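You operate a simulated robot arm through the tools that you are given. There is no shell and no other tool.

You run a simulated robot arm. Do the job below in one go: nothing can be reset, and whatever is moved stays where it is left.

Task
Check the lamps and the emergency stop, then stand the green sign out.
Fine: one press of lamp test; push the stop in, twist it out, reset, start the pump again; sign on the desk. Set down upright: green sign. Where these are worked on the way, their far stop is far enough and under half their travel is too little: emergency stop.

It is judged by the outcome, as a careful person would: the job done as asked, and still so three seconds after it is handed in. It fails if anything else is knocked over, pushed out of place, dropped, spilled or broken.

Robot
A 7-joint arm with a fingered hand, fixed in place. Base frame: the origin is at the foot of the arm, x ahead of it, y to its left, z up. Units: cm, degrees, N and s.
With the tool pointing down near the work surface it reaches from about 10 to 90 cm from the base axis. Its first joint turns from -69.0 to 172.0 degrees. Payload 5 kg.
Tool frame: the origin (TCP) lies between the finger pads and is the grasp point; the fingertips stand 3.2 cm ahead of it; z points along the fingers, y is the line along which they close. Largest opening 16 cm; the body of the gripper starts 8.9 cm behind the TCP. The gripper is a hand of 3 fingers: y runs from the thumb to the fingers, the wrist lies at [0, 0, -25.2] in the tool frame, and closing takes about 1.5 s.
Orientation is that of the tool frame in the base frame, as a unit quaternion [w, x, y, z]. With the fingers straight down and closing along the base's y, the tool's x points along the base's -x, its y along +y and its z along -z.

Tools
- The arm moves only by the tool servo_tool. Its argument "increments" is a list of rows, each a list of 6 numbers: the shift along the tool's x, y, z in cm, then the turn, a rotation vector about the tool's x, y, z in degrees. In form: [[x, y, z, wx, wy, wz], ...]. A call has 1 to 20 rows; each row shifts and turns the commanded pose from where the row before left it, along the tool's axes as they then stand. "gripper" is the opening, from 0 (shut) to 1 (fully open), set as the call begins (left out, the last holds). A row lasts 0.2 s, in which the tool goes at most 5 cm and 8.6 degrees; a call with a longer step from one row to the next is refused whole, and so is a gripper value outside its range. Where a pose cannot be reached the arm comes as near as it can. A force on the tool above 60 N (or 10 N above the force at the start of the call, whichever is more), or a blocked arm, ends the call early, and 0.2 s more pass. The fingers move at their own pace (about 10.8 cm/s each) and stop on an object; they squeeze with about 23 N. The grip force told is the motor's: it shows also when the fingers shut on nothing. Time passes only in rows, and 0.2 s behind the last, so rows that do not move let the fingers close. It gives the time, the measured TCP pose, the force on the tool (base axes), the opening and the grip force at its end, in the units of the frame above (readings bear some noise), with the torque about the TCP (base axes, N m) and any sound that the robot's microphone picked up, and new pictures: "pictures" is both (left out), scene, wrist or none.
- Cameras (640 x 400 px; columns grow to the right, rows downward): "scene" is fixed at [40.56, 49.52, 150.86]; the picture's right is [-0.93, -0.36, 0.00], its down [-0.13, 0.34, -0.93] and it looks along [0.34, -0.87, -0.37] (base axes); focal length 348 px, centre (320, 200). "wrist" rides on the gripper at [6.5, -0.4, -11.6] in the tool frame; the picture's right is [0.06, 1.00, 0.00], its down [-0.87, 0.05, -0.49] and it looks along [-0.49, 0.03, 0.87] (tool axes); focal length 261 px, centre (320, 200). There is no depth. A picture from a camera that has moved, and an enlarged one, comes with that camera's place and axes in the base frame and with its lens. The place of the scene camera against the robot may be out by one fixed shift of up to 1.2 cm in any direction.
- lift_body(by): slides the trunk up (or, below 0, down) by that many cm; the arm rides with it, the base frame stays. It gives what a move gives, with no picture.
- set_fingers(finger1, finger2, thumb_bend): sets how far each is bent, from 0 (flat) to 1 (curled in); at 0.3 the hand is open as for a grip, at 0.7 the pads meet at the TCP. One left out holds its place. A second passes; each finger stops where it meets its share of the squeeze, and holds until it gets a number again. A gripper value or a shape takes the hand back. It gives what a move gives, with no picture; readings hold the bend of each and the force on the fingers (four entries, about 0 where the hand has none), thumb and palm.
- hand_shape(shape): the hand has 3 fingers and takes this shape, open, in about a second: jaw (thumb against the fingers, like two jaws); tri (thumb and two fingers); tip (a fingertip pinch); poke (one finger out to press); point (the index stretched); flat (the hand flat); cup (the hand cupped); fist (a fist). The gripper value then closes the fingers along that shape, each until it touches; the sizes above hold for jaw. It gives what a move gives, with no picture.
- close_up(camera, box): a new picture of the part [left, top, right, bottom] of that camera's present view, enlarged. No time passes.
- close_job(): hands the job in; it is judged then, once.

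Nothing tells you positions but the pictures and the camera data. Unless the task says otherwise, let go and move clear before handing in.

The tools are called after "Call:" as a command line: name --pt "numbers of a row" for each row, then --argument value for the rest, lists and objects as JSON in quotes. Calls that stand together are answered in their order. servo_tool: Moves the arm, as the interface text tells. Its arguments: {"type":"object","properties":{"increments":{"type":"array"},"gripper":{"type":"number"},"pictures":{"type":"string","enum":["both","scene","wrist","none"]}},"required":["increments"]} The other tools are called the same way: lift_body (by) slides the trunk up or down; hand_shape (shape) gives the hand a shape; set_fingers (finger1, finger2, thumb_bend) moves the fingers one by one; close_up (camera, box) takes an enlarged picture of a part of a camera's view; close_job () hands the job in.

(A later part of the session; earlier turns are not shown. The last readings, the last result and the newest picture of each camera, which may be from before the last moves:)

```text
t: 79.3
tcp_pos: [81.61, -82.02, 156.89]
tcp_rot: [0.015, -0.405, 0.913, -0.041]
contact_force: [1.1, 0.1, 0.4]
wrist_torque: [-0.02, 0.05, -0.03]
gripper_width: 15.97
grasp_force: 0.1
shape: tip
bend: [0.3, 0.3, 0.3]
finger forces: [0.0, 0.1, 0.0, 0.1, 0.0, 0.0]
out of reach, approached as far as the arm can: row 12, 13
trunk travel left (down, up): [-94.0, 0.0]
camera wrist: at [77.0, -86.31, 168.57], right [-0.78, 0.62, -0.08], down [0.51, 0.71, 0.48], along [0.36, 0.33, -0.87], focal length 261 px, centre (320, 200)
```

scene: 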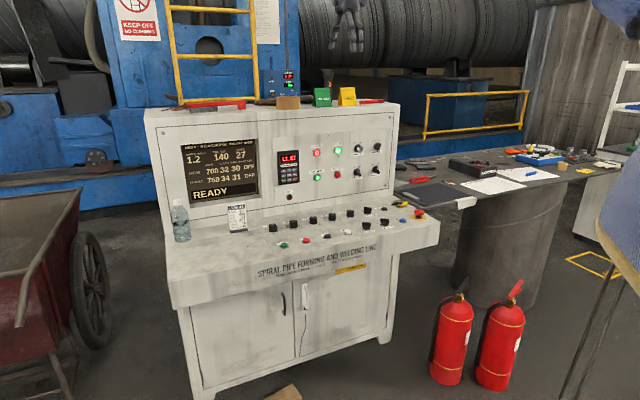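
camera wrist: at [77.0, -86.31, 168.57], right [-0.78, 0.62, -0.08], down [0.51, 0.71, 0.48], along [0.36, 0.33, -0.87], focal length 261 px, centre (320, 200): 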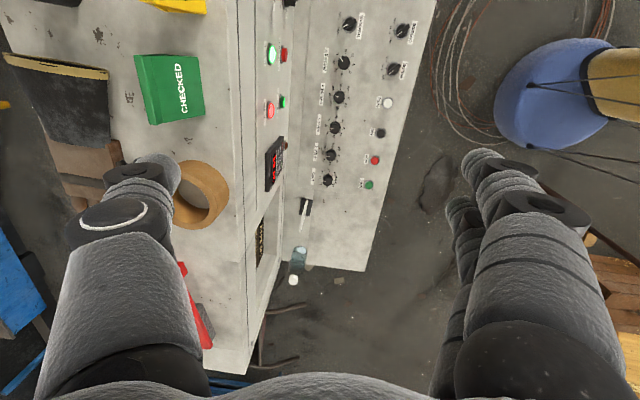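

The limits fit a shoulder on the base axis with about 118 cm wrist reach, so a straight-down pinch is out of range; a forward-down (≈38°) grasp across the sign's width, yawed about 15° so my right fingers stay in front of the yellow sign, is feasible. I'll back off and reorient for that.

Call:
servo_tool --pt "0 5 0 0 0 0" --pt "0 5 0 0 0 0" --pt "0 0 0 7.7 0 0" --pt "0 0 0 7.7 0 0" --pt "0 0 0 7.7 0 0" --pt "0 0 0 7.7 0 0" --pt "0 0 0 7.7 0 0" --pt "0 0 0 7.7 0 0" --pt "0 0 0 0 0 0" --pictures "none"

Call:
servo_tool --pt "0 0 0 0 0 -7.5" --pt "0 0 0 0 0 -7.5" --pt "0 0 0 0 0 -7.5" --pt "0 0 0 0 0 -7.5" --pt "0 0 0 0 0 -7.5" --pt "0 0 0 0 0 -7.5" --pt "0 0 0 0 0 -7.5" --pt "0 0 0 0 0 -7.5" --pt "0 0 0 0 0 -7.5" --pt "0 0 0 0 0 -7.5" --pt "0 0 0 0 0 -7.5" --pt "0 0 0 0 0 -7.5" --pt "0 0 0 0 0 0" --pictures "none"

Call:
set_fingers --finger1 0.5 --finger2 0.5 --thumb_bend 0.5

Call:
close_up --camera "wrist" --box '[0, 0, 640, 400]'

```text
t: 81.3
tcp_pos: [74.18, -75.41, 156.39]
tcp_rot: [0.172, -0.368, 0.824, -0.396]
contact_force: [-0.2, -0.2, 0.4]
wrist_torque: [-0.01, -0.01, -0.03]
gripper_width: 16.01
grasp_force: 0.0
shape: tip
bend: [0.3, 0.3, 0.3]
finger forces: [0.0, 0.0, 0.0, 0.0, 0.1, 0.0]
trunk travel left (down, up): [-94.0, 0.0]
```

```text
t: 84.1
tcp_pos: [74.08, -75.39, 156.22]
tcp_rot: [0.158, 0.843, -0.322, 0.402]
contact_force: [-0.5, -0.6, -0.2]
wrist_torque: [-0.02, -0.02, -0.01]
gripper_width: 16.03
grasp_force: 0.0
shape: tip
bend: [0.3, 0.3, 0.3]
finger forces: [0.0, 0.0, 0.0, 0.0, 0.1, 0.0]
trunk travel left (down, up): [-94.0, 0.0]
```

```text
t: 85.1
tcp_pos: [74.14, -75.39, 156.26]
tcp_rot: [0.158, 0.842, -0.323, 0.402]
contact_force: [0.0, -0.5, 0.4]
wrist_torque: [0.0, -0.02, 0.01]
gripper_width: 8.78
grasp_force: 0.0
shape: fingers
bend: [0.5, 0.5, 0.5]
finger forces: [0.0, 0.0, 0.0, 0.0, 0.0, 0.0]
trunk travel left (down, up): [-94.0, 0.0]
```

```text
1.00 times, centred on (320, 200) of wrist (not enlarged: the box is as wide or as high as the picture)
camera zoom: at [70.82, -71.69, 168.51], right [-0.64, -0.77, 0.06], down [-0.73, 0.58, -0.37], along [0.25, -0.28, -0.93], focal length 261 px, centre (320, 200)
```

zoom: 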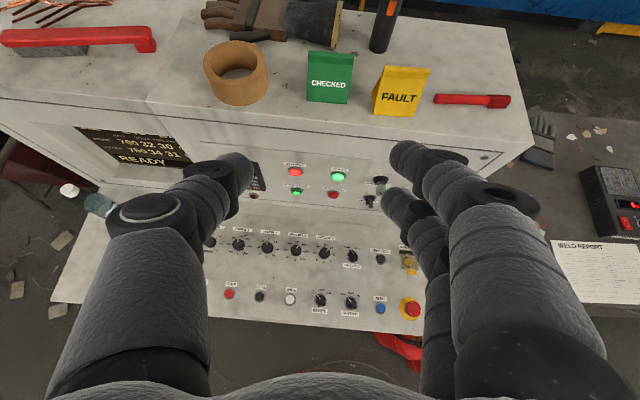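

The fingers now stand slim with an 8.8 cm opening. I'll yaw 15° and move to a pre-grasp point about 13 cm short of the sign along the approach line.

Call:
servo_tool --pt "0 0 0 -3.9 0 3.13" --pt "0 0 0 -3.9 0 3.13" --pt "0 0 0 -3.9 0 3.13" --pt "0.85 -1.36 4.3 0 0 0" --pt "0.85 -1.36 4.3 0 0 0" --pt "0.85 -1.36 4.3 0 0 0" --pt "0.85 -1.36 4.3 0 0 0" --pt "0.85 -1.36 4.3 0 0 0" --pt "0 0 0 0 0 0"

Call:
close_up --camera "wrist" --box '[200, 40, 440, 190]'

Call:
close_up --camera "scene" --box '[260, 30, 420, 130]'

```text
t: 87.1
tcp_pos: [90.12, -87.95, 146.13]
tcp_rot: [0.209, 0.793, -0.429, 0.379]
contact_force: [-0.2, -0.2, 0.9]
wrist_torque: [0.01, -0.02, 0.01]
gripper_width: 8.79
grasp_force: 0.0
shape: fingers
bend: [0.5, 0.5, 0.5]
finger forces: [0.0, 0.0, 0.0, 0.0, 0.0, 0.0]
trunk travel left (down, up): [-94.0, 0.0]
camera wrist: at [88.01, -83.54, 158.39], right [-0.82, -0.57, 0.05], down [-0.55, 0.75, -0.37], along [0.17, -0.33, -0.93], focal length 261 px, centre (320, 200)
```

scene: 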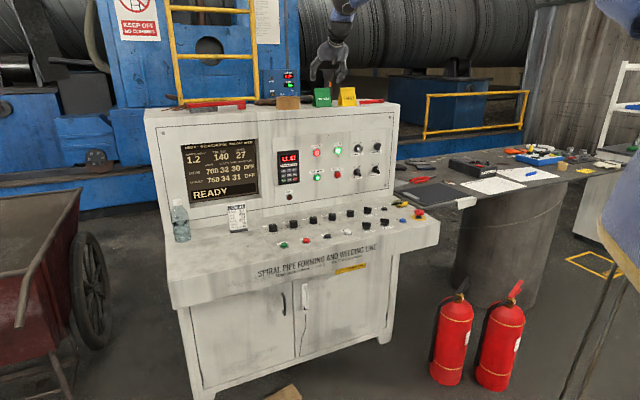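
wrist: 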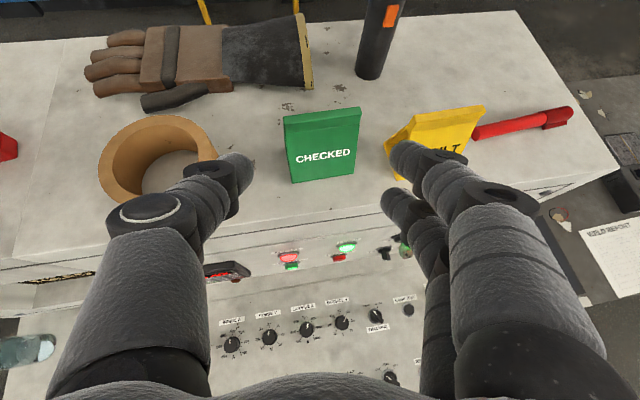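

```text
2.67 times, centred on (320, 115) of wrist
camera zoom: at [88.01, -83.54, 158.39], right [-0.82, -0.57, 0.05], down [-0.55, 0.75, -0.37], along [0.17, -0.33, -0.93], focal length 695 px, centre (320, 427)
```

zoom: 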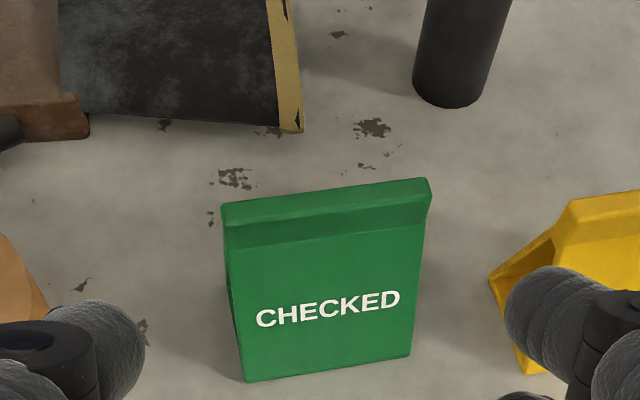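

```text
4.00 times, centred on (340, 80) of scene
camera zoom: at [40.56, 49.52, 150.86], right [-0.93, -0.36, 0.0], down [-0.13, 0.34, -0.93], along [0.34, -0.87, -0.37], focal length 1394 px, centre (240, 680)
```

zoom: 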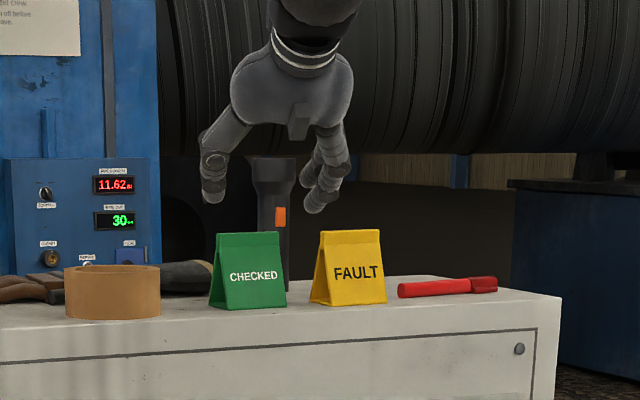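

The view confirms it: the sign lies straight ahead on the tool axis (sideways error under 2 mm), about 13.8 cm away. I'll advance 8 cm and check again.

Call:
servo_tool --pt "0.05 0 2 0 0 0" --pt "0.05 0 2 0 0 0" --pt "0 0 2 0 0 0" --pt "0 0 2 0 0 0" --pt "0 0 0 0 0 0"

Call:
close_up --camera "wrist" --box '[200, 80, 440, 230]'

Call:
close_up --camera "scene" --box '[280, 60, 380, 120]'

```text
t: 88.3
tcp_pos: [93.7, -93.21, 141.19]
tcp_rot: [0.209, 0.792, -0.43, 0.379]
contact_force: [0.5, 0.2, -0.6]
wrist_torque: [-0.01, -0.01, 0.01]
gripper_width: 8.76
grasp_force: 0.1
shape: fingers
bend: [0.5, 0.5, 0.5]
finger forces: [0.0, 0.1, 0.1, 0.0, 0.0, 0.0]
trunk travel left (down, up): [-94.0, 0.0]
camera wrist: at [91.44, -88.9, 153.51], right [-0.82, -0.57, 0.06], down [-0.55, 0.75, -0.37], along [0.17, -0.33, -0.93], focal length 261 px, centre (320, 200)
```

scene: 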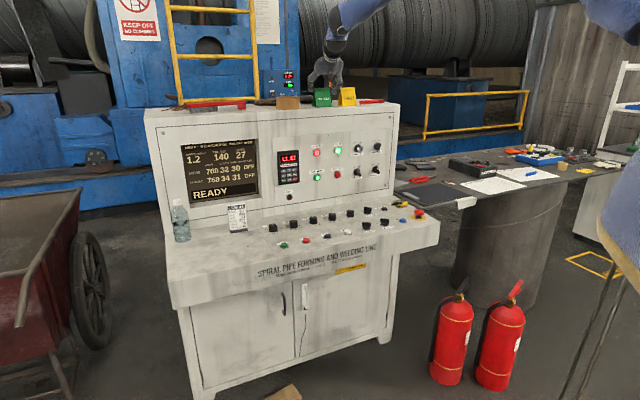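
wrist: 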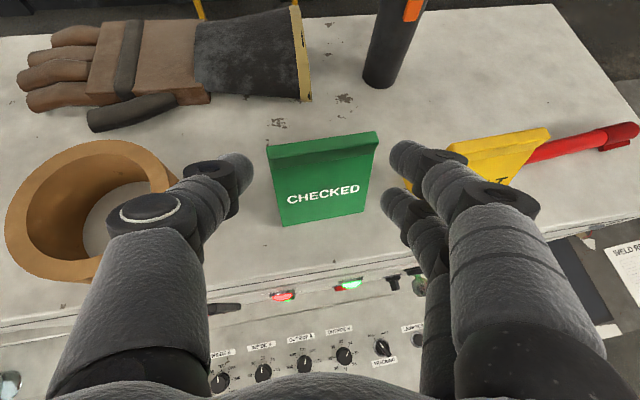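

```text
2.67 times, centred on (320, 155) of wrist
camera zoom: at [91.44, -88.9, 153.51], right [-0.82, -0.57, 0.06], down [-0.55, 0.75, -0.37], along [0.17, -0.33, -0.93], focal length 695 px, centre (320, 320)
```

zoom: 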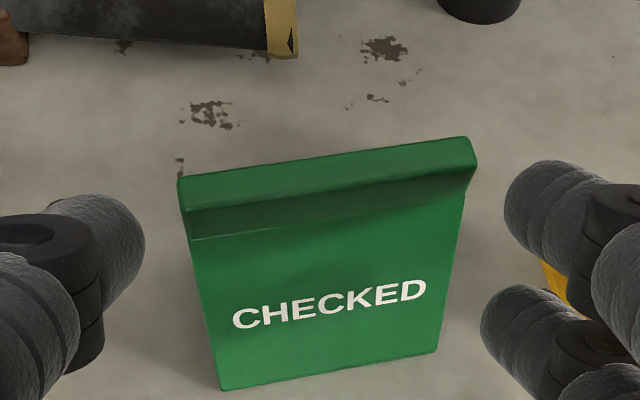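

```text
6.40 times, centred on (330, 90) of scene
camera zoom: at [40.56, 49.52, 150.86], right [-0.93, -0.36, 0.0], down [-0.13, 0.34, -0.93], along [0.34, -0.87, -0.37], focal length 2230 px, centre (256, 904)
```

zoom: 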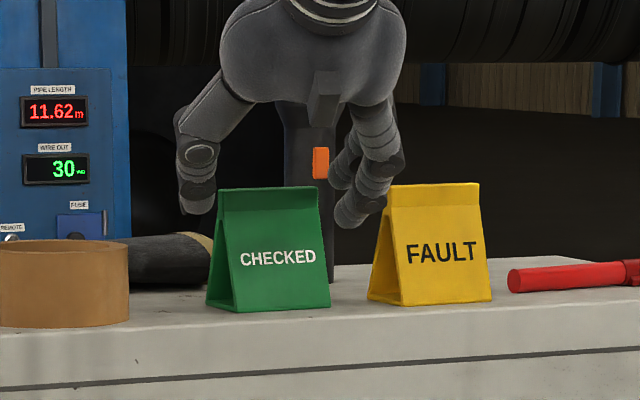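

Well centred between thumb and fingers, clear of the yellow sign. Advancing the last ~4 cm slowly.

Call:
servo_tool --pt "0 0.1 1 0 0 0" --pt "0 0 1 0 0 0" --pt "0 0 1 0 0 0" --pt "0 0 0.7 0 0 0" --pt "0 0 0.5 0 0 0" --pt "0 0 0 0 0 0"

Call:
close_up --camera "wrist" --box '[200, 80, 440, 230]'

Call:
close_up --camera "scene" --box '[280, 60, 380, 120]'

```text
t: 89.7
tcp_pos: [95.38, -96.2, 138.49]
tcp_rot: [0.21, 0.793, -0.43, 0.378]
contact_force: [-0.2, 0.3, -0.1]
wrist_torque: [-0.03, -0.02, 0.01]
gripper_width: 8.77
grasp_force: 0.0
shape: fingers
bend: [0.5, 0.5, 0.5]
finger forces: [0.0, 0.1, 0.0, 0.1, 0.0, 0.0]
trunk travel left (down, up): [-94.0, 0.0]
camera wrist: at [93.18, -91.76, 150.75], right [-0.82, -0.57, 0.06], down [-0.55, 0.75, -0.37], along [0.17, -0.33, -0.93], focal length 261 px, centre (320, 200)
```

scene: 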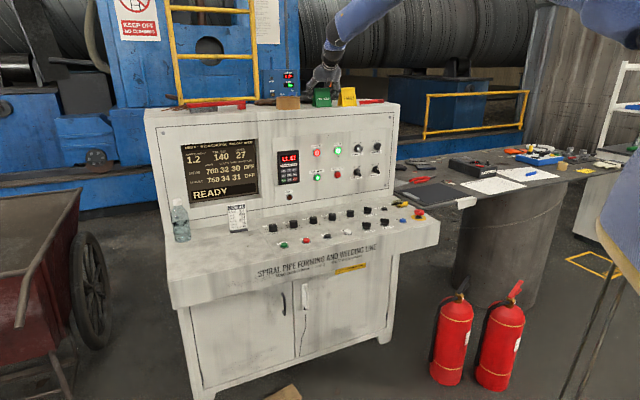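
wrist: 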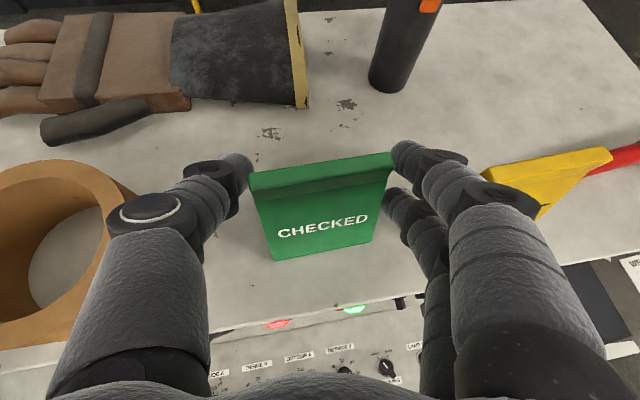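

```text
2.67 times, centred on (320, 155) of wrist
camera zoom: at [93.18, -91.76, 150.75], right [-0.82, -0.57, 0.06], down [-0.55, 0.75, -0.37], along [0.17, -0.33, -0.93], focal length 695 px, centre (320, 320)
```

zoom: 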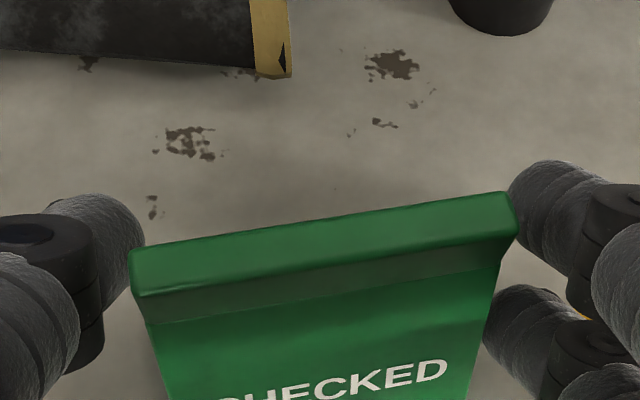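

```text
6.40 times, centred on (330, 90) of scene
camera zoom: at [40.56, 49.52, 150.86], right [-0.93, -0.36, 0.0], down [-0.13, 0.34, -0.93], along [0.34, -0.87, -0.37], focal length 2230 px, centre (256, 904)
```

zoom: 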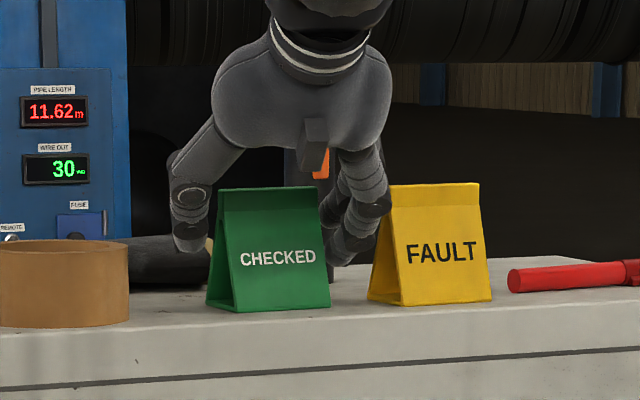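

The sign is between the digits, but because of the yaw the thumb tip sits a bit behind the tab's end. I'll reduce the yaw by 7° and draw back 0.7 cm so thumb and fingers meet the tab ends squarely, then check.

Call:
servo_tool --pt "-0.22 0.07 -0.28 2.73 0.02 -2.19" --pt "-0.22 0.07 -0.28 2.73 0.02 -2.19" --pt "0 0 0 0 0 0"

Call:
close_up --camera "wrist" --box '[200, 80, 440, 230]'

Call:
close_up --camera "scene" --box '[280, 60, 380, 120]'

```text
t: 90.5
tcp_pos: [94.92, -95.5, 138.43]
tcp_rot: [0.186, 0.818, -0.38, 0.39]
contact_force: [0.3, 0.4, -0.5]
wrist_torque: [0.03, 0.01, -0.02]
gripper_width: 8.79
grasp_force: 0.0
shape: fingers
bend: [0.5, 0.5, 0.5]
finger forces: [0.0, 0.1, 0.0, 0.0, 0.0, 0.1]
trunk travel left (down, up): [-94.0, 0.0]
camera wrist: at [92.22, -91.46, 150.7], right [-0.74, -0.67, 0.06], down [-0.64, 0.68, -0.37], along [0.21, -0.31, -0.93], focal length 261 px, centre (320, 200)
```

scene: 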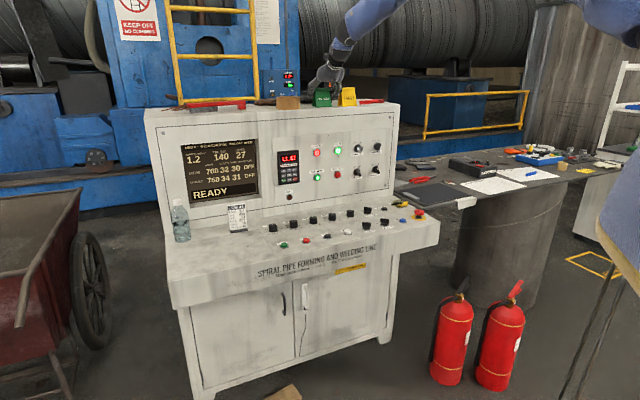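
wrist: 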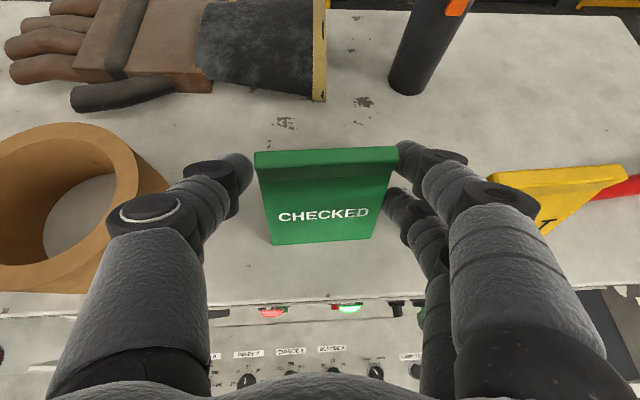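

```text
2.67 times, centred on (320, 155) of wrist
camera zoom: at [92.22, -91.46, 150.7], right [-0.74, -0.67, 0.06], down [-0.64, 0.68, -0.37], along [0.21, -0.31, -0.93], focal length 695 px, centre (320, 320)
```

zoom: 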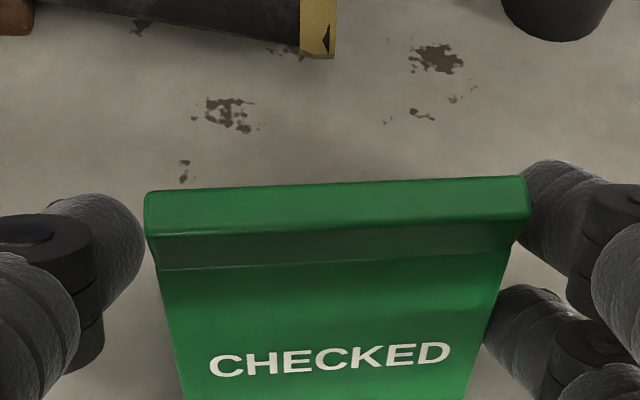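

```text
6.40 times, centred on (330, 90) of scene
camera zoom: at [40.56, 49.52, 150.86], right [-0.93, -0.36, 0.0], down [-0.13, 0.34, -0.93], along [0.34, -0.87, -0.37], focal length 2230 px, centre (256, 904)
```

zoom: 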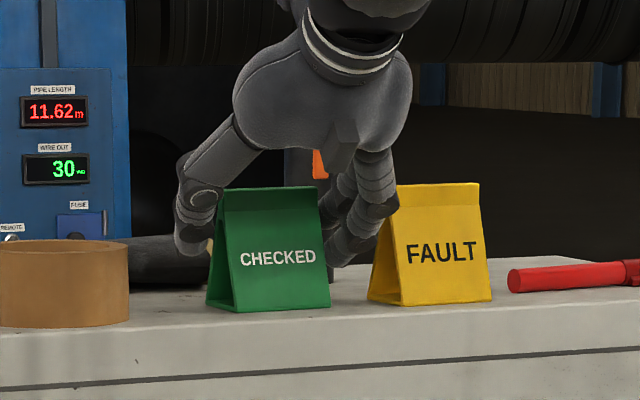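

Now the hand is square to the sign with the tab between thumb and fingers. Closing the digits.

Call:
set_fingers --finger1 0.57 --finger2 0.57 --thumb_bend 0.57

Call:
close_up --camera "wrist" --box '[200, 80, 440, 230]'

Call:
close_up --camera "scene" --box '[280, 60, 380, 120]'

```text
t: 91.5
tcp_pos: [94.78, -95.69, 138.51]
tcp_rot: [0.186, 0.817, -0.38, 0.39]
contact_force: [-1.0, 0.7, -0.5]
wrist_torque: [0.01, 0.0, 0.03]
gripper_width: 7.59
grasp_force: 5.6
shape: fingers
bend: [0.53, 0.53, 0.54]
finger forces: [2.4, 3.2, 0.0, 0.0, 6.0, 0.1]
trunk travel left (down, up): [-94.0, 0.0]
```

```text
2.67 times, centred on (320, 155) of wrist
camera zoom: at [92.14, -91.51, 150.73], right [-0.74, -0.67, 0.06], down [-0.64, 0.68, -0.37], along [0.21, -0.31, -0.93], focal length 695 px, centre (320, 320)
```

zoom: 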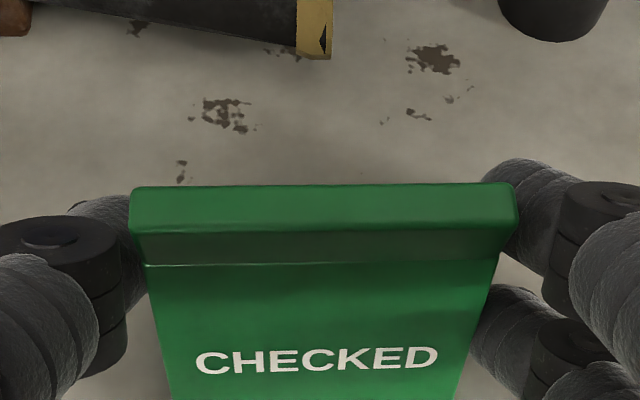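

```text
6.40 times, centred on (330, 90) of scene
camera zoom: at [40.56, 49.52, 150.86], right [-0.93, -0.36, 0.0], down [-0.13, 0.34, -0.93], along [0.34, -0.87, -0.37], focal length 2230 px, centre (256, 904)
```

zoom: 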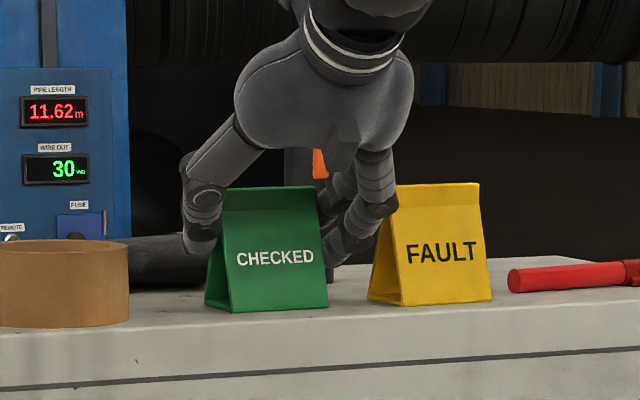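

All three digits are on the sign (2.4/3.2/6.0 N) and it stands upright. I'll tighten the squeeze.

Call:
set_fingers --finger1 0.66 --finger2 0.66 --thumb_bend 0.66

Call:
close_up --camera "wrist" --box '[200, 80, 440, 230]'

Call:
close_up --camera "scene" --box '[280, 60, 380, 120]'

```text
t: 92.5
tcp_pos: [94.87, -95.52, 138.54]
tcp_rot: [0.186, 0.817, -0.381, 0.391]
contact_force: [-0.8, -1.0, 3.9]
wrist_torque: [0.04, -0.03, 0.03]
gripper_width: 6.06
grasp_force: 21.5
shape: fingers
bend: [0.61, 0.59, 0.6]
finger forces: [9.8, 14.3, 0.1, 0.0, 19.4, 0.0]
trunk travel left (down, up): [-94.0, 0.0]
```

```text
2.67 times, centred on (320, 155) of wrist
camera zoom: at [92.09, -91.49, 150.8], right [-0.74, -0.67, 0.06], down [-0.64, 0.68, -0.37], along [0.21, -0.31, -0.93], focal length 695 px, centre (320, 320)
```

zoom: 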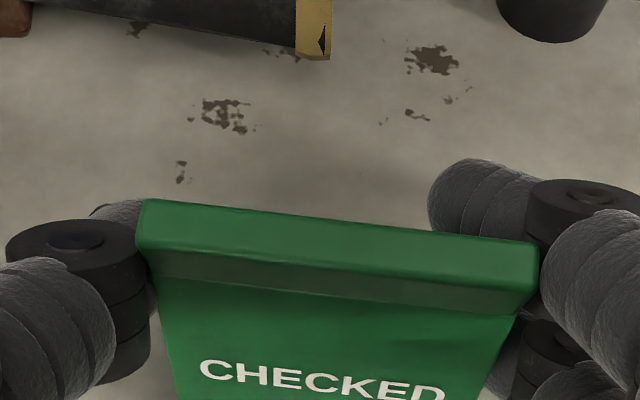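

```text
6.40 times, centred on (330, 90) of scene
camera zoom: at [40.56, 49.52, 150.86], right [-0.93, -0.36, 0.0], down [-0.13, 0.34, -0.93], along [0.34, -0.87, -0.37], focal length 2230 px, centre (256, 904)
```

zoom: 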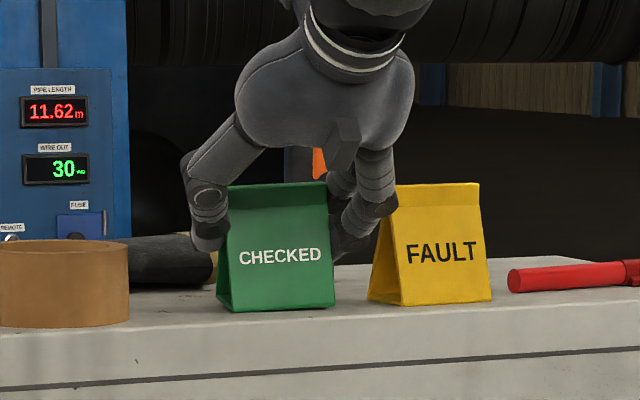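

While tightening, the sign turned a few degrees because the fingertips reach slightly behind the tab. I'll open again and draw the hand back about 1 cm before regripping.

Call:
set_fingers --finger1 0.5 --finger2 0.5 --thumb_bend 0.5

Call:
close_up --camera "wrist" --box '[200, 80, 440, 230]'

Call:
close_up --camera "scene" --box '[280, 60, 380, 120]'

```text
t: 93.5
tcp_pos: [94.82, -95.68, 138.49]
tcp_rot: [0.187, 0.817, -0.381, 0.39]
contact_force: [-0.2, 0.4, 0.0]
wrist_torque: [0.01, 0.02, 0.01]
gripper_width: 8.65
grasp_force: 0.0
shape: fingers
bend: [0.5, 0.5, 0.5]
finger forces: [0.0, 0.0, 0.0, 0.0, 0.0, 0.1]
trunk travel left (down, up): [-94.0, 0.0]
```

```text
2.67 times, centred on (320, 155) of wrist
camera zoom: at [92.12, -91.51, 150.75], right [-0.74, -0.67, 0.06], down [-0.64, 0.68, -0.37], along [0.21, -0.31, -0.93], focal length 695 px, centre (320, 320)
```

zoom: 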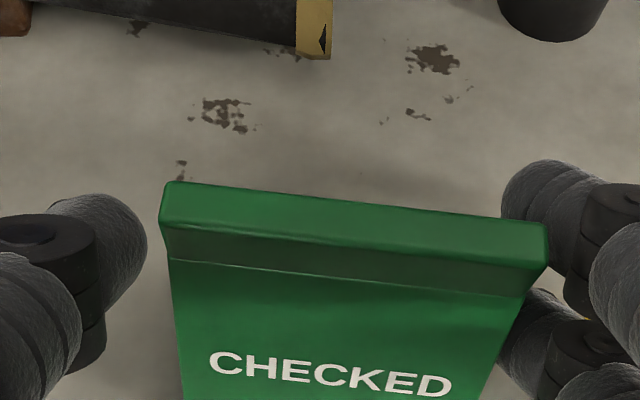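

```text
6.40 times, centred on (330, 90) of scene
camera zoom: at [40.56, 49.52, 150.86], right [-0.93, -0.36, 0.0], down [-0.13, 0.34, -0.93], along [0.34, -0.87, -0.37], focal length 2230 px, centre (256, 904)
```

zoom: 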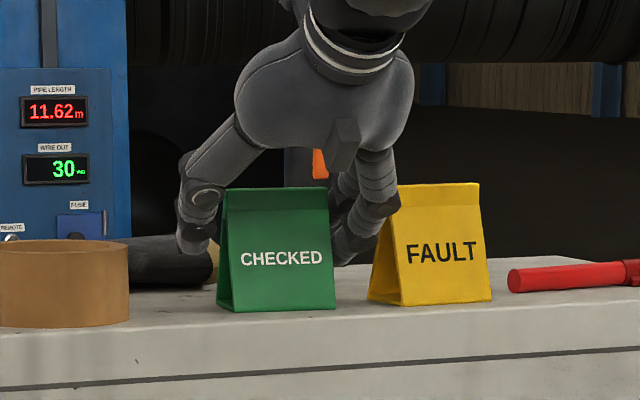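

The sign still stands; it turned about 10° and is now nearly square to my hand. I'll draw back 0.9 cm and shift 0.5 cm right to centre on it, then close again gently.

Call:
servo_tool --pt "-0.28 0.25 -0.35 0 0 0" --pt "-0.28 0.25 -0.35 0 0 0" --pt "0 0 0 0 0 0" --pictures "none"

Call:
set_fingers --finger1 0.56 --finger2 0.56 --thumb_bend 0.56

Call:
close_up --camera "wrist" --box '[200, 80, 440, 230]'

Call:
close_up --camera "scene" --box '[280, 60, 380, 120]'

```text
t: 94.3
tcp_pos: [93.93, -95.18, 138.38]
tcp_rot: [0.187, 0.817, -0.381, 0.391]
contact_force: [0.8, 0.3, 0.3]
wrist_torque: [0.01, -0.03, 0.05]
gripper_width: 8.66
grasp_force: 0.1
shape: fingers
bend: [0.5, 0.5, 0.5]
finger forces: [0.0, 0.0, 0.0, 0.0, 0.1, 0.0]
trunk travel left (down, up): [-94.0, 0.0]
```

```text
t: 95.3
tcp_pos: [93.98, -95.23, 138.44]
tcp_rot: [0.187, 0.817, -0.381, 0.391]
contact_force: [0.2, -0.6, -0.5]
wrist_torque: [0.0, 0.0, 0.01]
gripper_width: 7.61
grasp_force: 5.4
shape: fingers
bend: [0.53, 0.53, 0.54]
finger forces: [2.9, 2.6, 0.0, 0.0, 5.7, 0.0]
trunk travel left (down, up): [-94.0, 0.0]
```

```text
2.67 times, centred on (320, 155) of wrist
camera zoom: at [91.1, -91.16, 150.68], right [-0.74, -0.67, 0.06], down [-0.64, 0.68, -0.37], along [0.21, -0.31, -0.93], focal length 695 px, centre (320, 320)
```

zoom: 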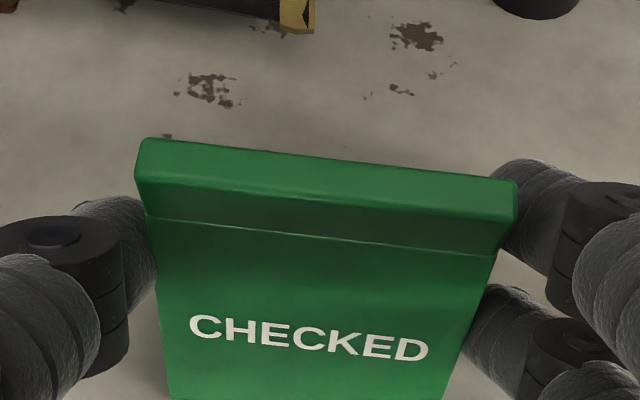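

```text
6.40 times, centred on (330, 90) of scene
camera zoom: at [40.56, 49.52, 150.86], right [-0.93, -0.36, 0.0], down [-0.13, 0.34, -0.93], along [0.34, -0.87, -0.37], focal length 2230 px, centre (256, 904)
```

zoom: 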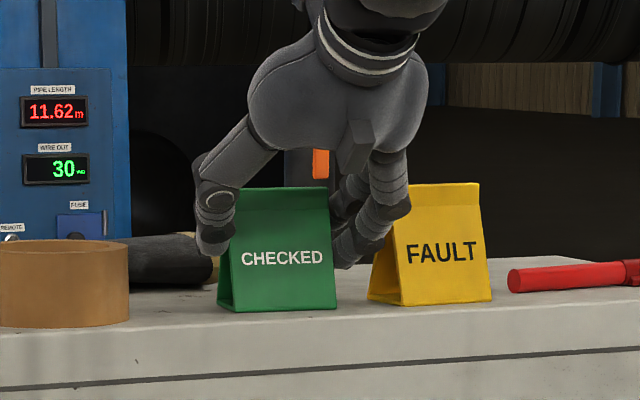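

Light, even contact (2.9/2.6/5.7 N) with the sign square. I'll tighten step by step and watch for turning.

Call:
set_fingers --finger1 0.59 --finger2 0.59 --thumb_bend 0.6

Call:
close_up --camera "wrist" --box '[200, 80, 440, 230]'

```text
t: 96.3
tcp_pos: [93.82, -95.19, 138.41]
tcp_rot: [0.186, 0.818, -0.379, 0.391]
contact_force: [0.8, 0.2, -0.5]
wrist_torque: [0.04, 0.03, 0.04]
gripper_width: 7.5
grasp_force: 10.8
shape: fingers
bend: [0.53, 0.54, 0.56]
finger forces: [5.5, 5.1, 0.1, 0.0, 11.6, 0.0]
trunk travel left (down, up): [-94.0, 0.0]
```

```text
2.67 times, centred on (320, 155) of wrist
camera zoom: at [91.1, -91.16, 150.69], right [-0.74, -0.67, 0.06], down [-0.64, 0.68, -0.37], along [0.21, -0.31, -0.93], focal length 695 px, centre (320, 320)
```

zoom: 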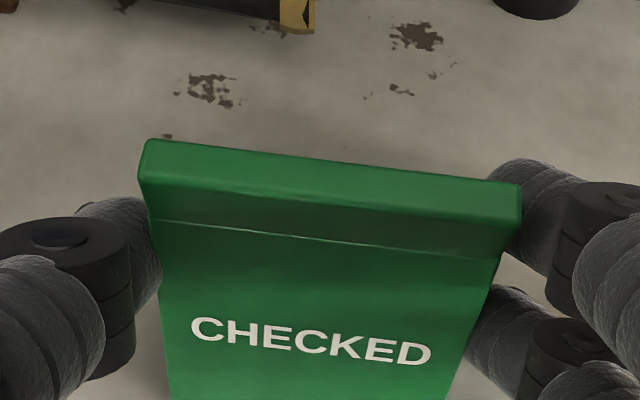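

Stable at 11 N with no turning. Tightening further.

Call:
set_fingers --finger1 0.65 --finger2 0.65 --thumb_bend 0.66

Call:
close_up --camera "wrist" --box '[200, 80, 440, 230]'

Call:
close_up --camera "scene" --box '[280, 60, 380, 120]'

```text
t: 97.3
tcp_pos: [93.83, -95.2, 138.48]
tcp_rot: [0.187, 0.817, -0.381, 0.39]
contact_force: [-0.6, -0.1, 0.2]
wrist_torque: [0.01, 0.03, -0.01]
gripper_width: 7.27
grasp_force: 18.8
shape: fingers
bend: [0.53, 0.54, 0.6]
finger forces: [8.9, 9.0, 0.0, 0.0, 20.1, 0.0]
trunk travel left (down, up): [-94.0, 0.0]
```

```text
2.67 times, centred on (320, 155) of wrist
camera zoom: at [91.1, -91.16, 150.69], right [-0.74, -0.67, 0.06], down [-0.64, 0.68, -0.37], along [0.21, -0.31, -0.93], focal length 695 px, centre (320, 320)
```

zoom: 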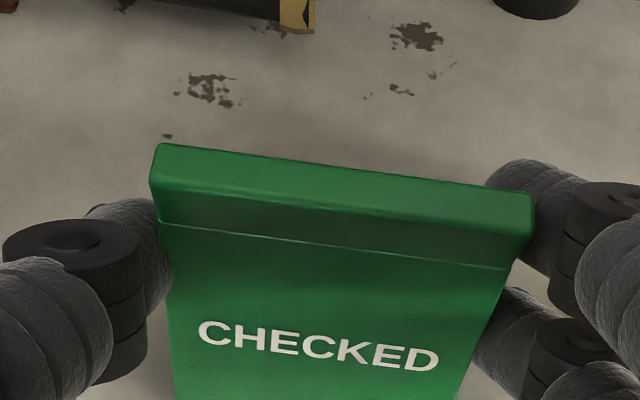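

```text
6.40 times, centred on (330, 90) of scene
camera zoom: at [40.56, 49.52, 150.86], right [-0.93, -0.36, 0.0], down [-0.13, 0.34, -0.93], along [0.34, -0.87, -0.37], focal length 2230 px, centre (256, 904)
```

zoom: 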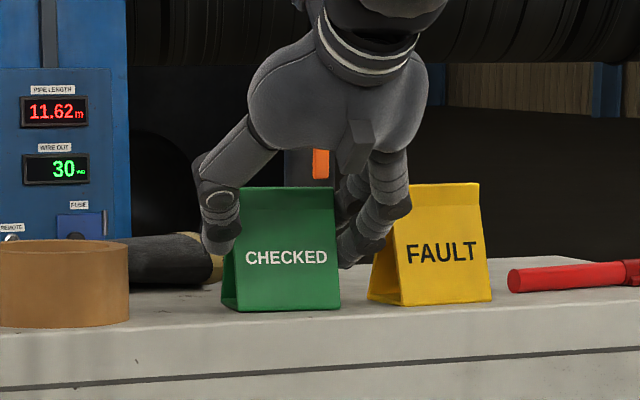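

Held firmly (9/9/20 N) and still square. I'll lift 2 cm slowly and see that the sign comes along upright.

Call:
servo_tool --pt "0.39 0 -0.31 0 0 0" --pt "0.39 0 -0.31 0 0 0" --pt "0.39 0 -0.31 0 0 0" --pt "0.39 0 -0.31 0 0 0" --pt "0 0 0 0 0 0"

Call:
close_up --camera "wrist" --box '[200, 80, 440, 230]'

Call:
close_up --camera "scene" --box '[280, 60, 380, 120]'

```text
t: 98.5
tcp_pos: [93.88, -95.27, 140.67]
tcp_rot: [0.186, 0.818, -0.38, 0.39]
contact_force: [-0.6, 0.9, -0.2]
wrist_torque: [0.02, -0.01, -0.03]
gripper_width: 7.28
grasp_force: 18.5
shape: fingers
bend: [0.54, 0.54, 0.6]
finger forces: [8.7, 9.1, 0.0, 0.0, 19.8, 0.0]
trunk travel left (down, up): [-94.0, 0.0]
camera wrist: at [91.13, -91.17, 152.8], right [-0.74, -0.67, 0.06], down [-0.64, 0.68, -0.37], along [0.21, -0.31, -0.93], focal length 261 px, centre (320, 200)
```

scene: 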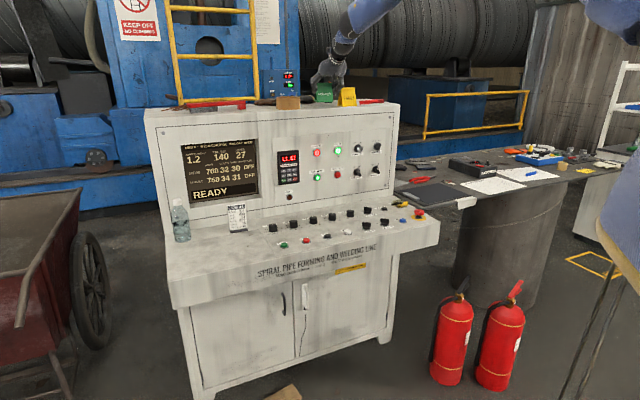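
wrist: 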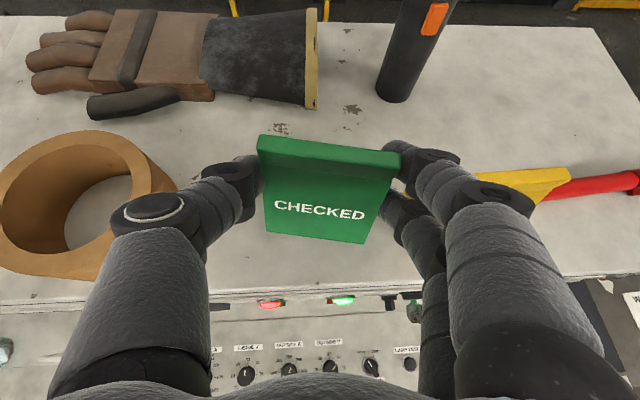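

```text
2.67 times, centred on (320, 155) of wrist
camera zoom: at [91.13, -91.17, 152.8], right [-0.74, -0.67, 0.06], down [-0.64, 0.68, -0.37], along [0.21, -0.31, -0.93], focal length 695 px, centre (320, 320)
```

zoom: 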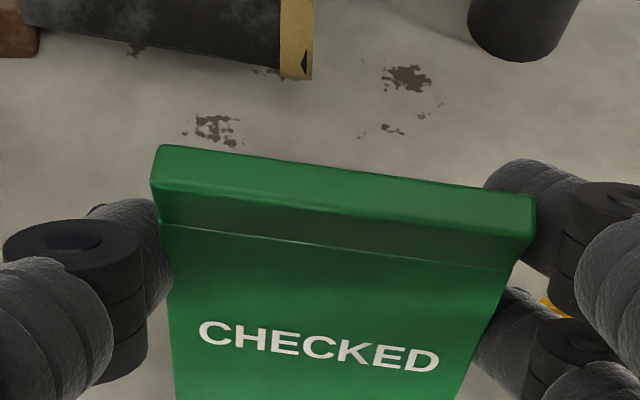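

```text
6.40 times, centred on (330, 90) of scene
camera zoom: at [40.56, 49.52, 150.86], right [-0.93, -0.36, 0.0], down [-0.13, 0.34, -0.93], along [0.34, -0.87, -0.37], focal length 2230 px, centre (256, 904)
```

zoom: 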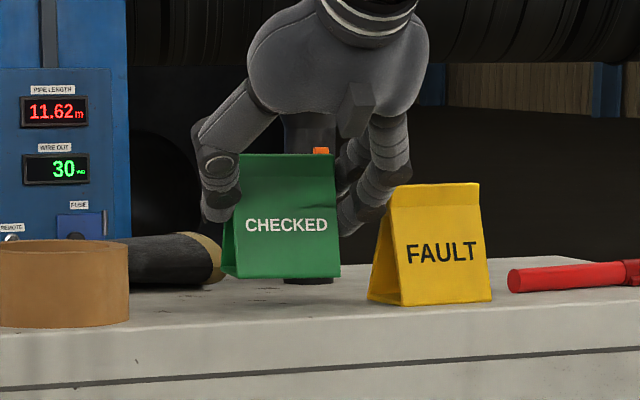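

The sign is in hand, upright and clear of everything. I'll lift it higher, then carry it smoothly toward the free left part of the desk.

Call:
servo_tool --pt "1.2 0.01 -0.96 0 0 0" --pt "1.4 0.02 -1.13 0 0 0" --pt "1.4 0.02 -1.13 0 0 0" --pt "1.4 0.02 -1.13 0 0 0" --pt "1.4 0.02 -1.13 0 0 0" --pt "0.6 0 -0.48 0 0 0" --pt "0 0 0 0 0 0" --pictures "none"

Call:
servo_tool --pt "-0.5 -1.1 -0.65 0 0 0" --pt "-1.0 -2.2 -1.3 0 0 0" --pt "-1.05 -2.28 -1.34 0 0 0" --pt "-1.05 -2.28 -1.34 0 0 0" --pt "-1.05 -2.28 -1.34 0 0 0" --pt "-1.05 -2.28 -1.34 0 0 0" --pt "-1.05 -2.28 -1.34 0 0 0" --pt "-1.05 -2.28 -1.34 0 0 0" --pt "-1.05 -2.28 -1.34 0 0 0" --pt "-0.5 -1.1 -0.65 0 0 0" --pt "0 0 0 0 0 0"

```text
t: 100.1
tcp_pos: [93.86, -95.43, 150.04]
tcp_rot: [0.186, 0.818, -0.38, 0.39]
contact_force: [-0.1, 0.3, -0.5]
wrist_torque: [0.01, 0.0, 0.03]
gripper_width: 7.25
grasp_force: 18.1
shape: fingers
bend: [0.54, 0.54, 0.6]
finger forces: [8.7, 9.0, 0.0, 0.0, 19.7, 0.0]
trunk travel left (down, up): [-94.0, 0.0]
```

```text
t: 102.5
tcp_pos: [99.91, -70.49, 150.16]
tcp_rot: [0.186, 0.817, -0.381, 0.39]
contact_force: [-0.3, -0.6, 0.6]
wrist_torque: [0.01, -0.02, -0.07]
gripper_width: 7.21
grasp_force: 18.0
shape: fingers
bend: [0.54, 0.54, 0.6]
finger forces: [8.5, 9.0, 0.0, 0.0, 19.3, 0.0]
trunk travel left (down, up): [-94.0, 0.0]
camera wrist: at [97.08, -66.53, 162.33], right [-0.74, -0.67, 0.06], down [-0.64, 0.68, -0.37], along [0.21, -0.31, -0.93], focal length 261 px, centre (320, 200)
```

scene: 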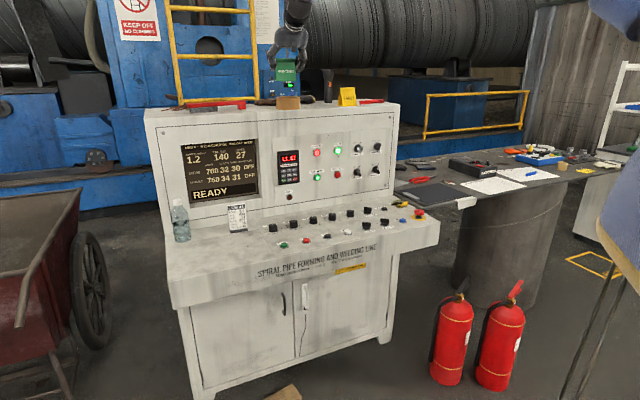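
wrist: 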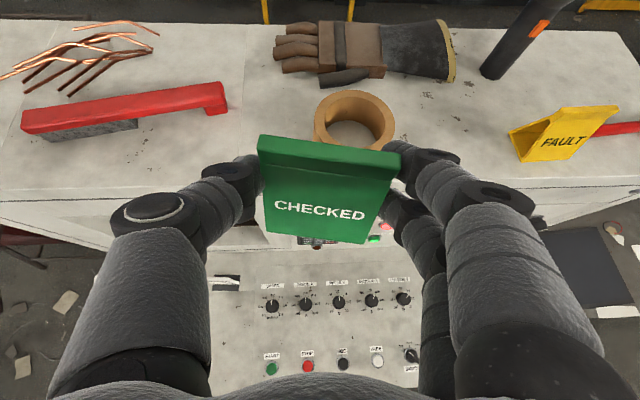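

The grip is steady. Continuing left to above the free desk area, then squaring the sign to the operator.

Call:
servo_tool --pt "-0.5 -1.1 -0.65 0 0 0" --pt "-1.0 -2.2 -1.3 0 0 0" --pt "-1.05 -2.28 -1.34 0 0 0" --pt "-1.05 -2.28 -1.34 0 0 0" --pt "-1.05 -2.28 -1.34 0 0 0" --pt "-1.05 -2.28 -1.34 0 0 0" --pt "-1.05 -2.28 -1.34 0 0 0" --pt "-1.05 -2.28 -1.34 0 0 0" --pt "-1.05 -2.28 -1.34 0 0 0" --pt "-1.05 -2.28 -1.34 0 0 0" --pt "-1.05 -2.28 -1.34 0 0 0" --pt "-0.5 -1.1 -0.65 0 0 0" --pt "0 0 0 1.56 0 -1.25" --pt "0 0 0 1.56 0 -1.25" --pt "0 0 0 1.56 0 -1.25" --pt "0 0 0 1.56 0 -1.25" --pt "0 0 0 0 0 0"

```text
t: 106.1
tcp_pos: [103.88, -46.54, 148.71]
tcp_rot: [0.158, 0.843, -0.323, 0.401]
contact_force: [0.2, -0.7, -1.2]
wrist_torque: [-0.02, 0.01, -0.01]
gripper_width: 7.21
grasp_force: 18.3
shape: fingers
bend: [0.54, 0.54, 0.6]
finger forces: [8.1, 8.9, 0.0, 0.1, 19.0, 0.0]
out of reach, approached as far as the arm can: row 9, 10, 11, 12
trunk travel left (down, up): [-94.0, 0.0]
camera wrist: at [100.61, -42.95, 160.89], right [-0.64, -0.77, 0.06], down [-0.73, 0.58, -0.37], along [0.25, -0.28, -0.93], focal length 261 px, centre (320, 200)
```

scene: 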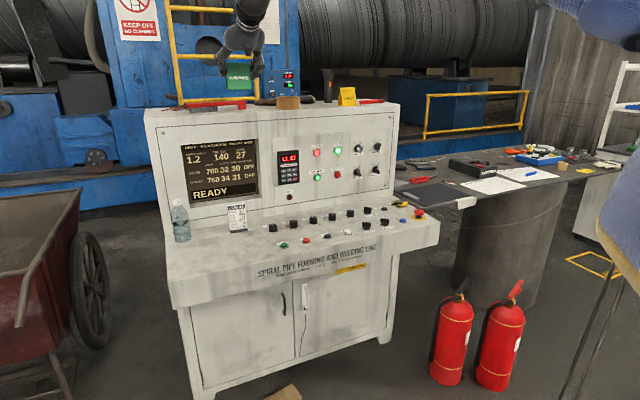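
wrist: 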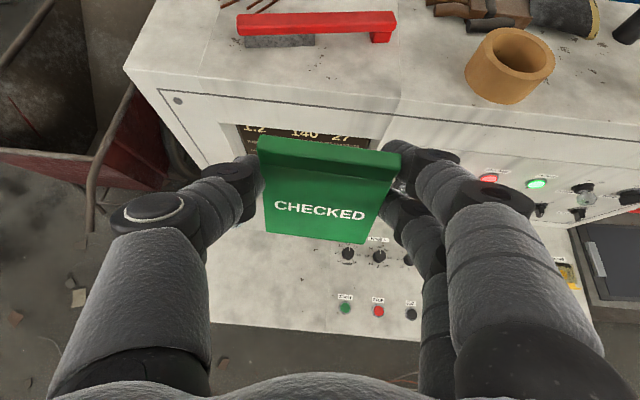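

The arm can't go further left at this height, but the hand is already over the free left part (about r=-41, b=107). I'll lower the trunk, which also relaxes the arm, and look again.

Call:
lift_body --by -29

Call:
servo_tool --pt "0 0 0 0 0 0"

```text
t: 109.0
tcp_pos: [103.8, -46.65, 119.63]
tcp_rot: [0.158, 0.842, -0.322, 0.403]
contact_force: [-0.3, -0.8, -0.5]
wrist_torque: [0.01, 0.0, -0.01]
gripper_width: 7.18
grasp_force: 18.3
shape: fingers
bend: [0.54, 0.54, 0.6]
finger forces: [8.1, 8.8, 0.1, 0.0, 18.9, 0.0]
trunk travel left (down, up): [-65.0, 29.0]
```

```text
t: 109.4
tcp_pos: [103.8, -46.54, 119.65]
tcp_rot: [0.159, 0.842, -0.324, 0.401]
contact_force: [-0.1, -0.6, -1.0]
wrist_torque: [-0.01, -0.04, 0.01]
gripper_width: 7.21
grasp_force: 18.3
shape: fingers
bend: [0.54, 0.54, 0.6]
finger forces: [8.1, 8.8, 0.0, 0.0, 19.0, 0.0]
trunk travel left (down, up): [-65.0, 29.0]
camera wrist: at [100.55, -42.93, 131.94], right [-0.64, -0.77, 0.06], down [-0.73, 0.58, -0.37], along [0.25, -0.28, -0.93], focal length 261 px, centre (320, 200)
```

scene: 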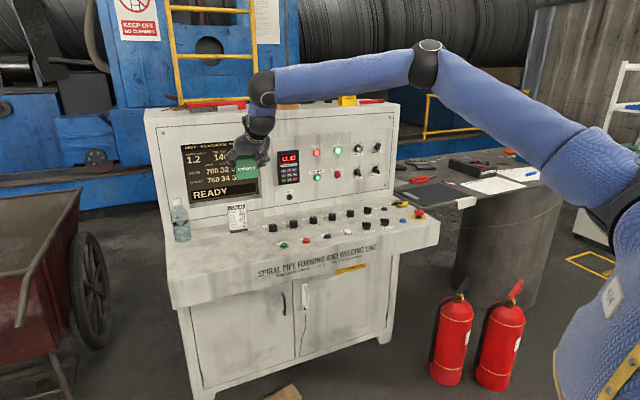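
wrist: 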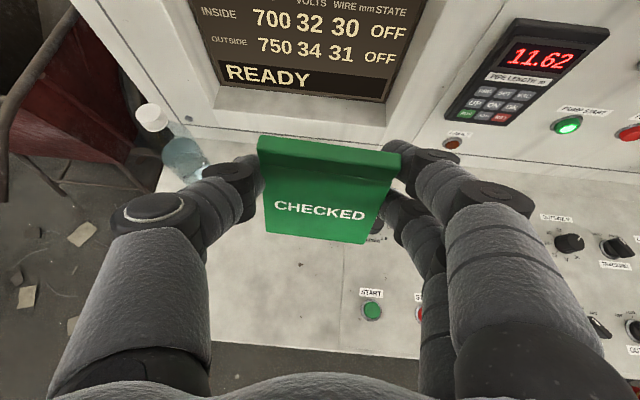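

Oil 140, READY still shown; the sign hangs upright. I'll shift a few cm left and toward the operator, then descend to about 3 cm above the desk.

Call:
servo_tool --pt "-0.4 -1.6 -0.5 0 0 0" --pt "-0.45 -1.8 -0.56 0 0 0" --pt "-0.4 -1.6 -0.5 0 0 0" --pt "0 0 0 0 0 0" --pt "-0.8 0 0.64 0 0 0" --pt "-1.56 -0.01 1.25 0 0 0" --pt "-1.56 -0.01 1.25 0 0 0" --pt "-1.56 -0.01 1.25 0 0 0" --pt "-1.56 -0.01 1.25 0 0 0" --pt "-1.56 -0.01 1.25 0 0 0" --pt "-1.56 -0.01 1.25 0 0 0" --pt "-1.56 -0.01 1.25 0 0 0" --pt "-1.56 -0.01 1.25 0 0 0" --pt "-1.56 -0.01 1.25 0 0 0" --pt "-0.8 0 0.64 0 0 0" --pt "0 0 0 0 0 0"

Call:
close_up --camera "scene" --box '[160, 170, 320, 270]'

```text
t: 112.8
tcp_pos: [101.33, -45.19, 101.37]
tcp_rot: [0.158, 0.843, -0.323, 0.401]
contact_force: [0.3, -0.7, -0.7]
wrist_torque: [0.02, 0.01, -0.03]
gripper_width: 7.16
grasp_force: 17.8
shape: fingers
bend: [0.54, 0.54, 0.6]
finger forces: [8.0, 8.8, 0.0, 0.1, 18.8, 0.1]
out of reach, approached as far as the arm can: row 3, 7, 8, 9, 10, 11, 12, 13, 14, 15
trunk travel left (down, up): [-65.0, 29.0]
camera wrist: at [97.98, -41.54, 113.62], right [-0.64, -0.77, 0.05], down [-0.73, 0.58, -0.37], along [0.25, -0.27, -0.93], focal length 261 px, centre (320, 200)
```

scene: 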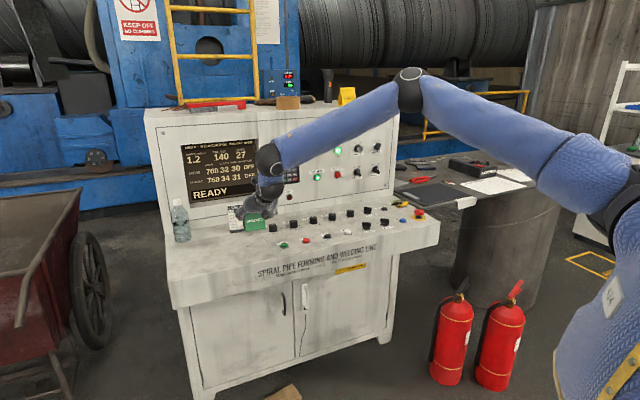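
wrist: 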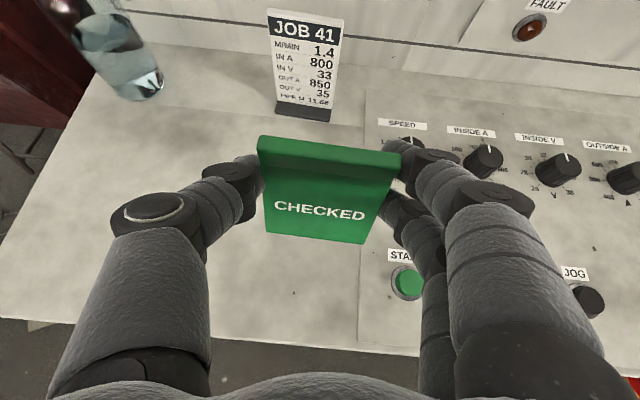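

```text
4.00 times, centred on (240, 220) of scene
camera zoom: at [40.56, 49.52, 150.86], right [-0.93, -0.36, 0.0], down [-0.13, 0.34, -0.93], along [0.34, -0.87, -0.37], focal length 1394 px, centre (640, 120)
```

zoom: 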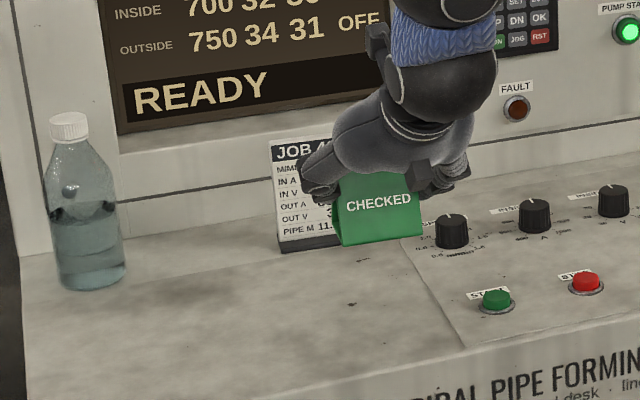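

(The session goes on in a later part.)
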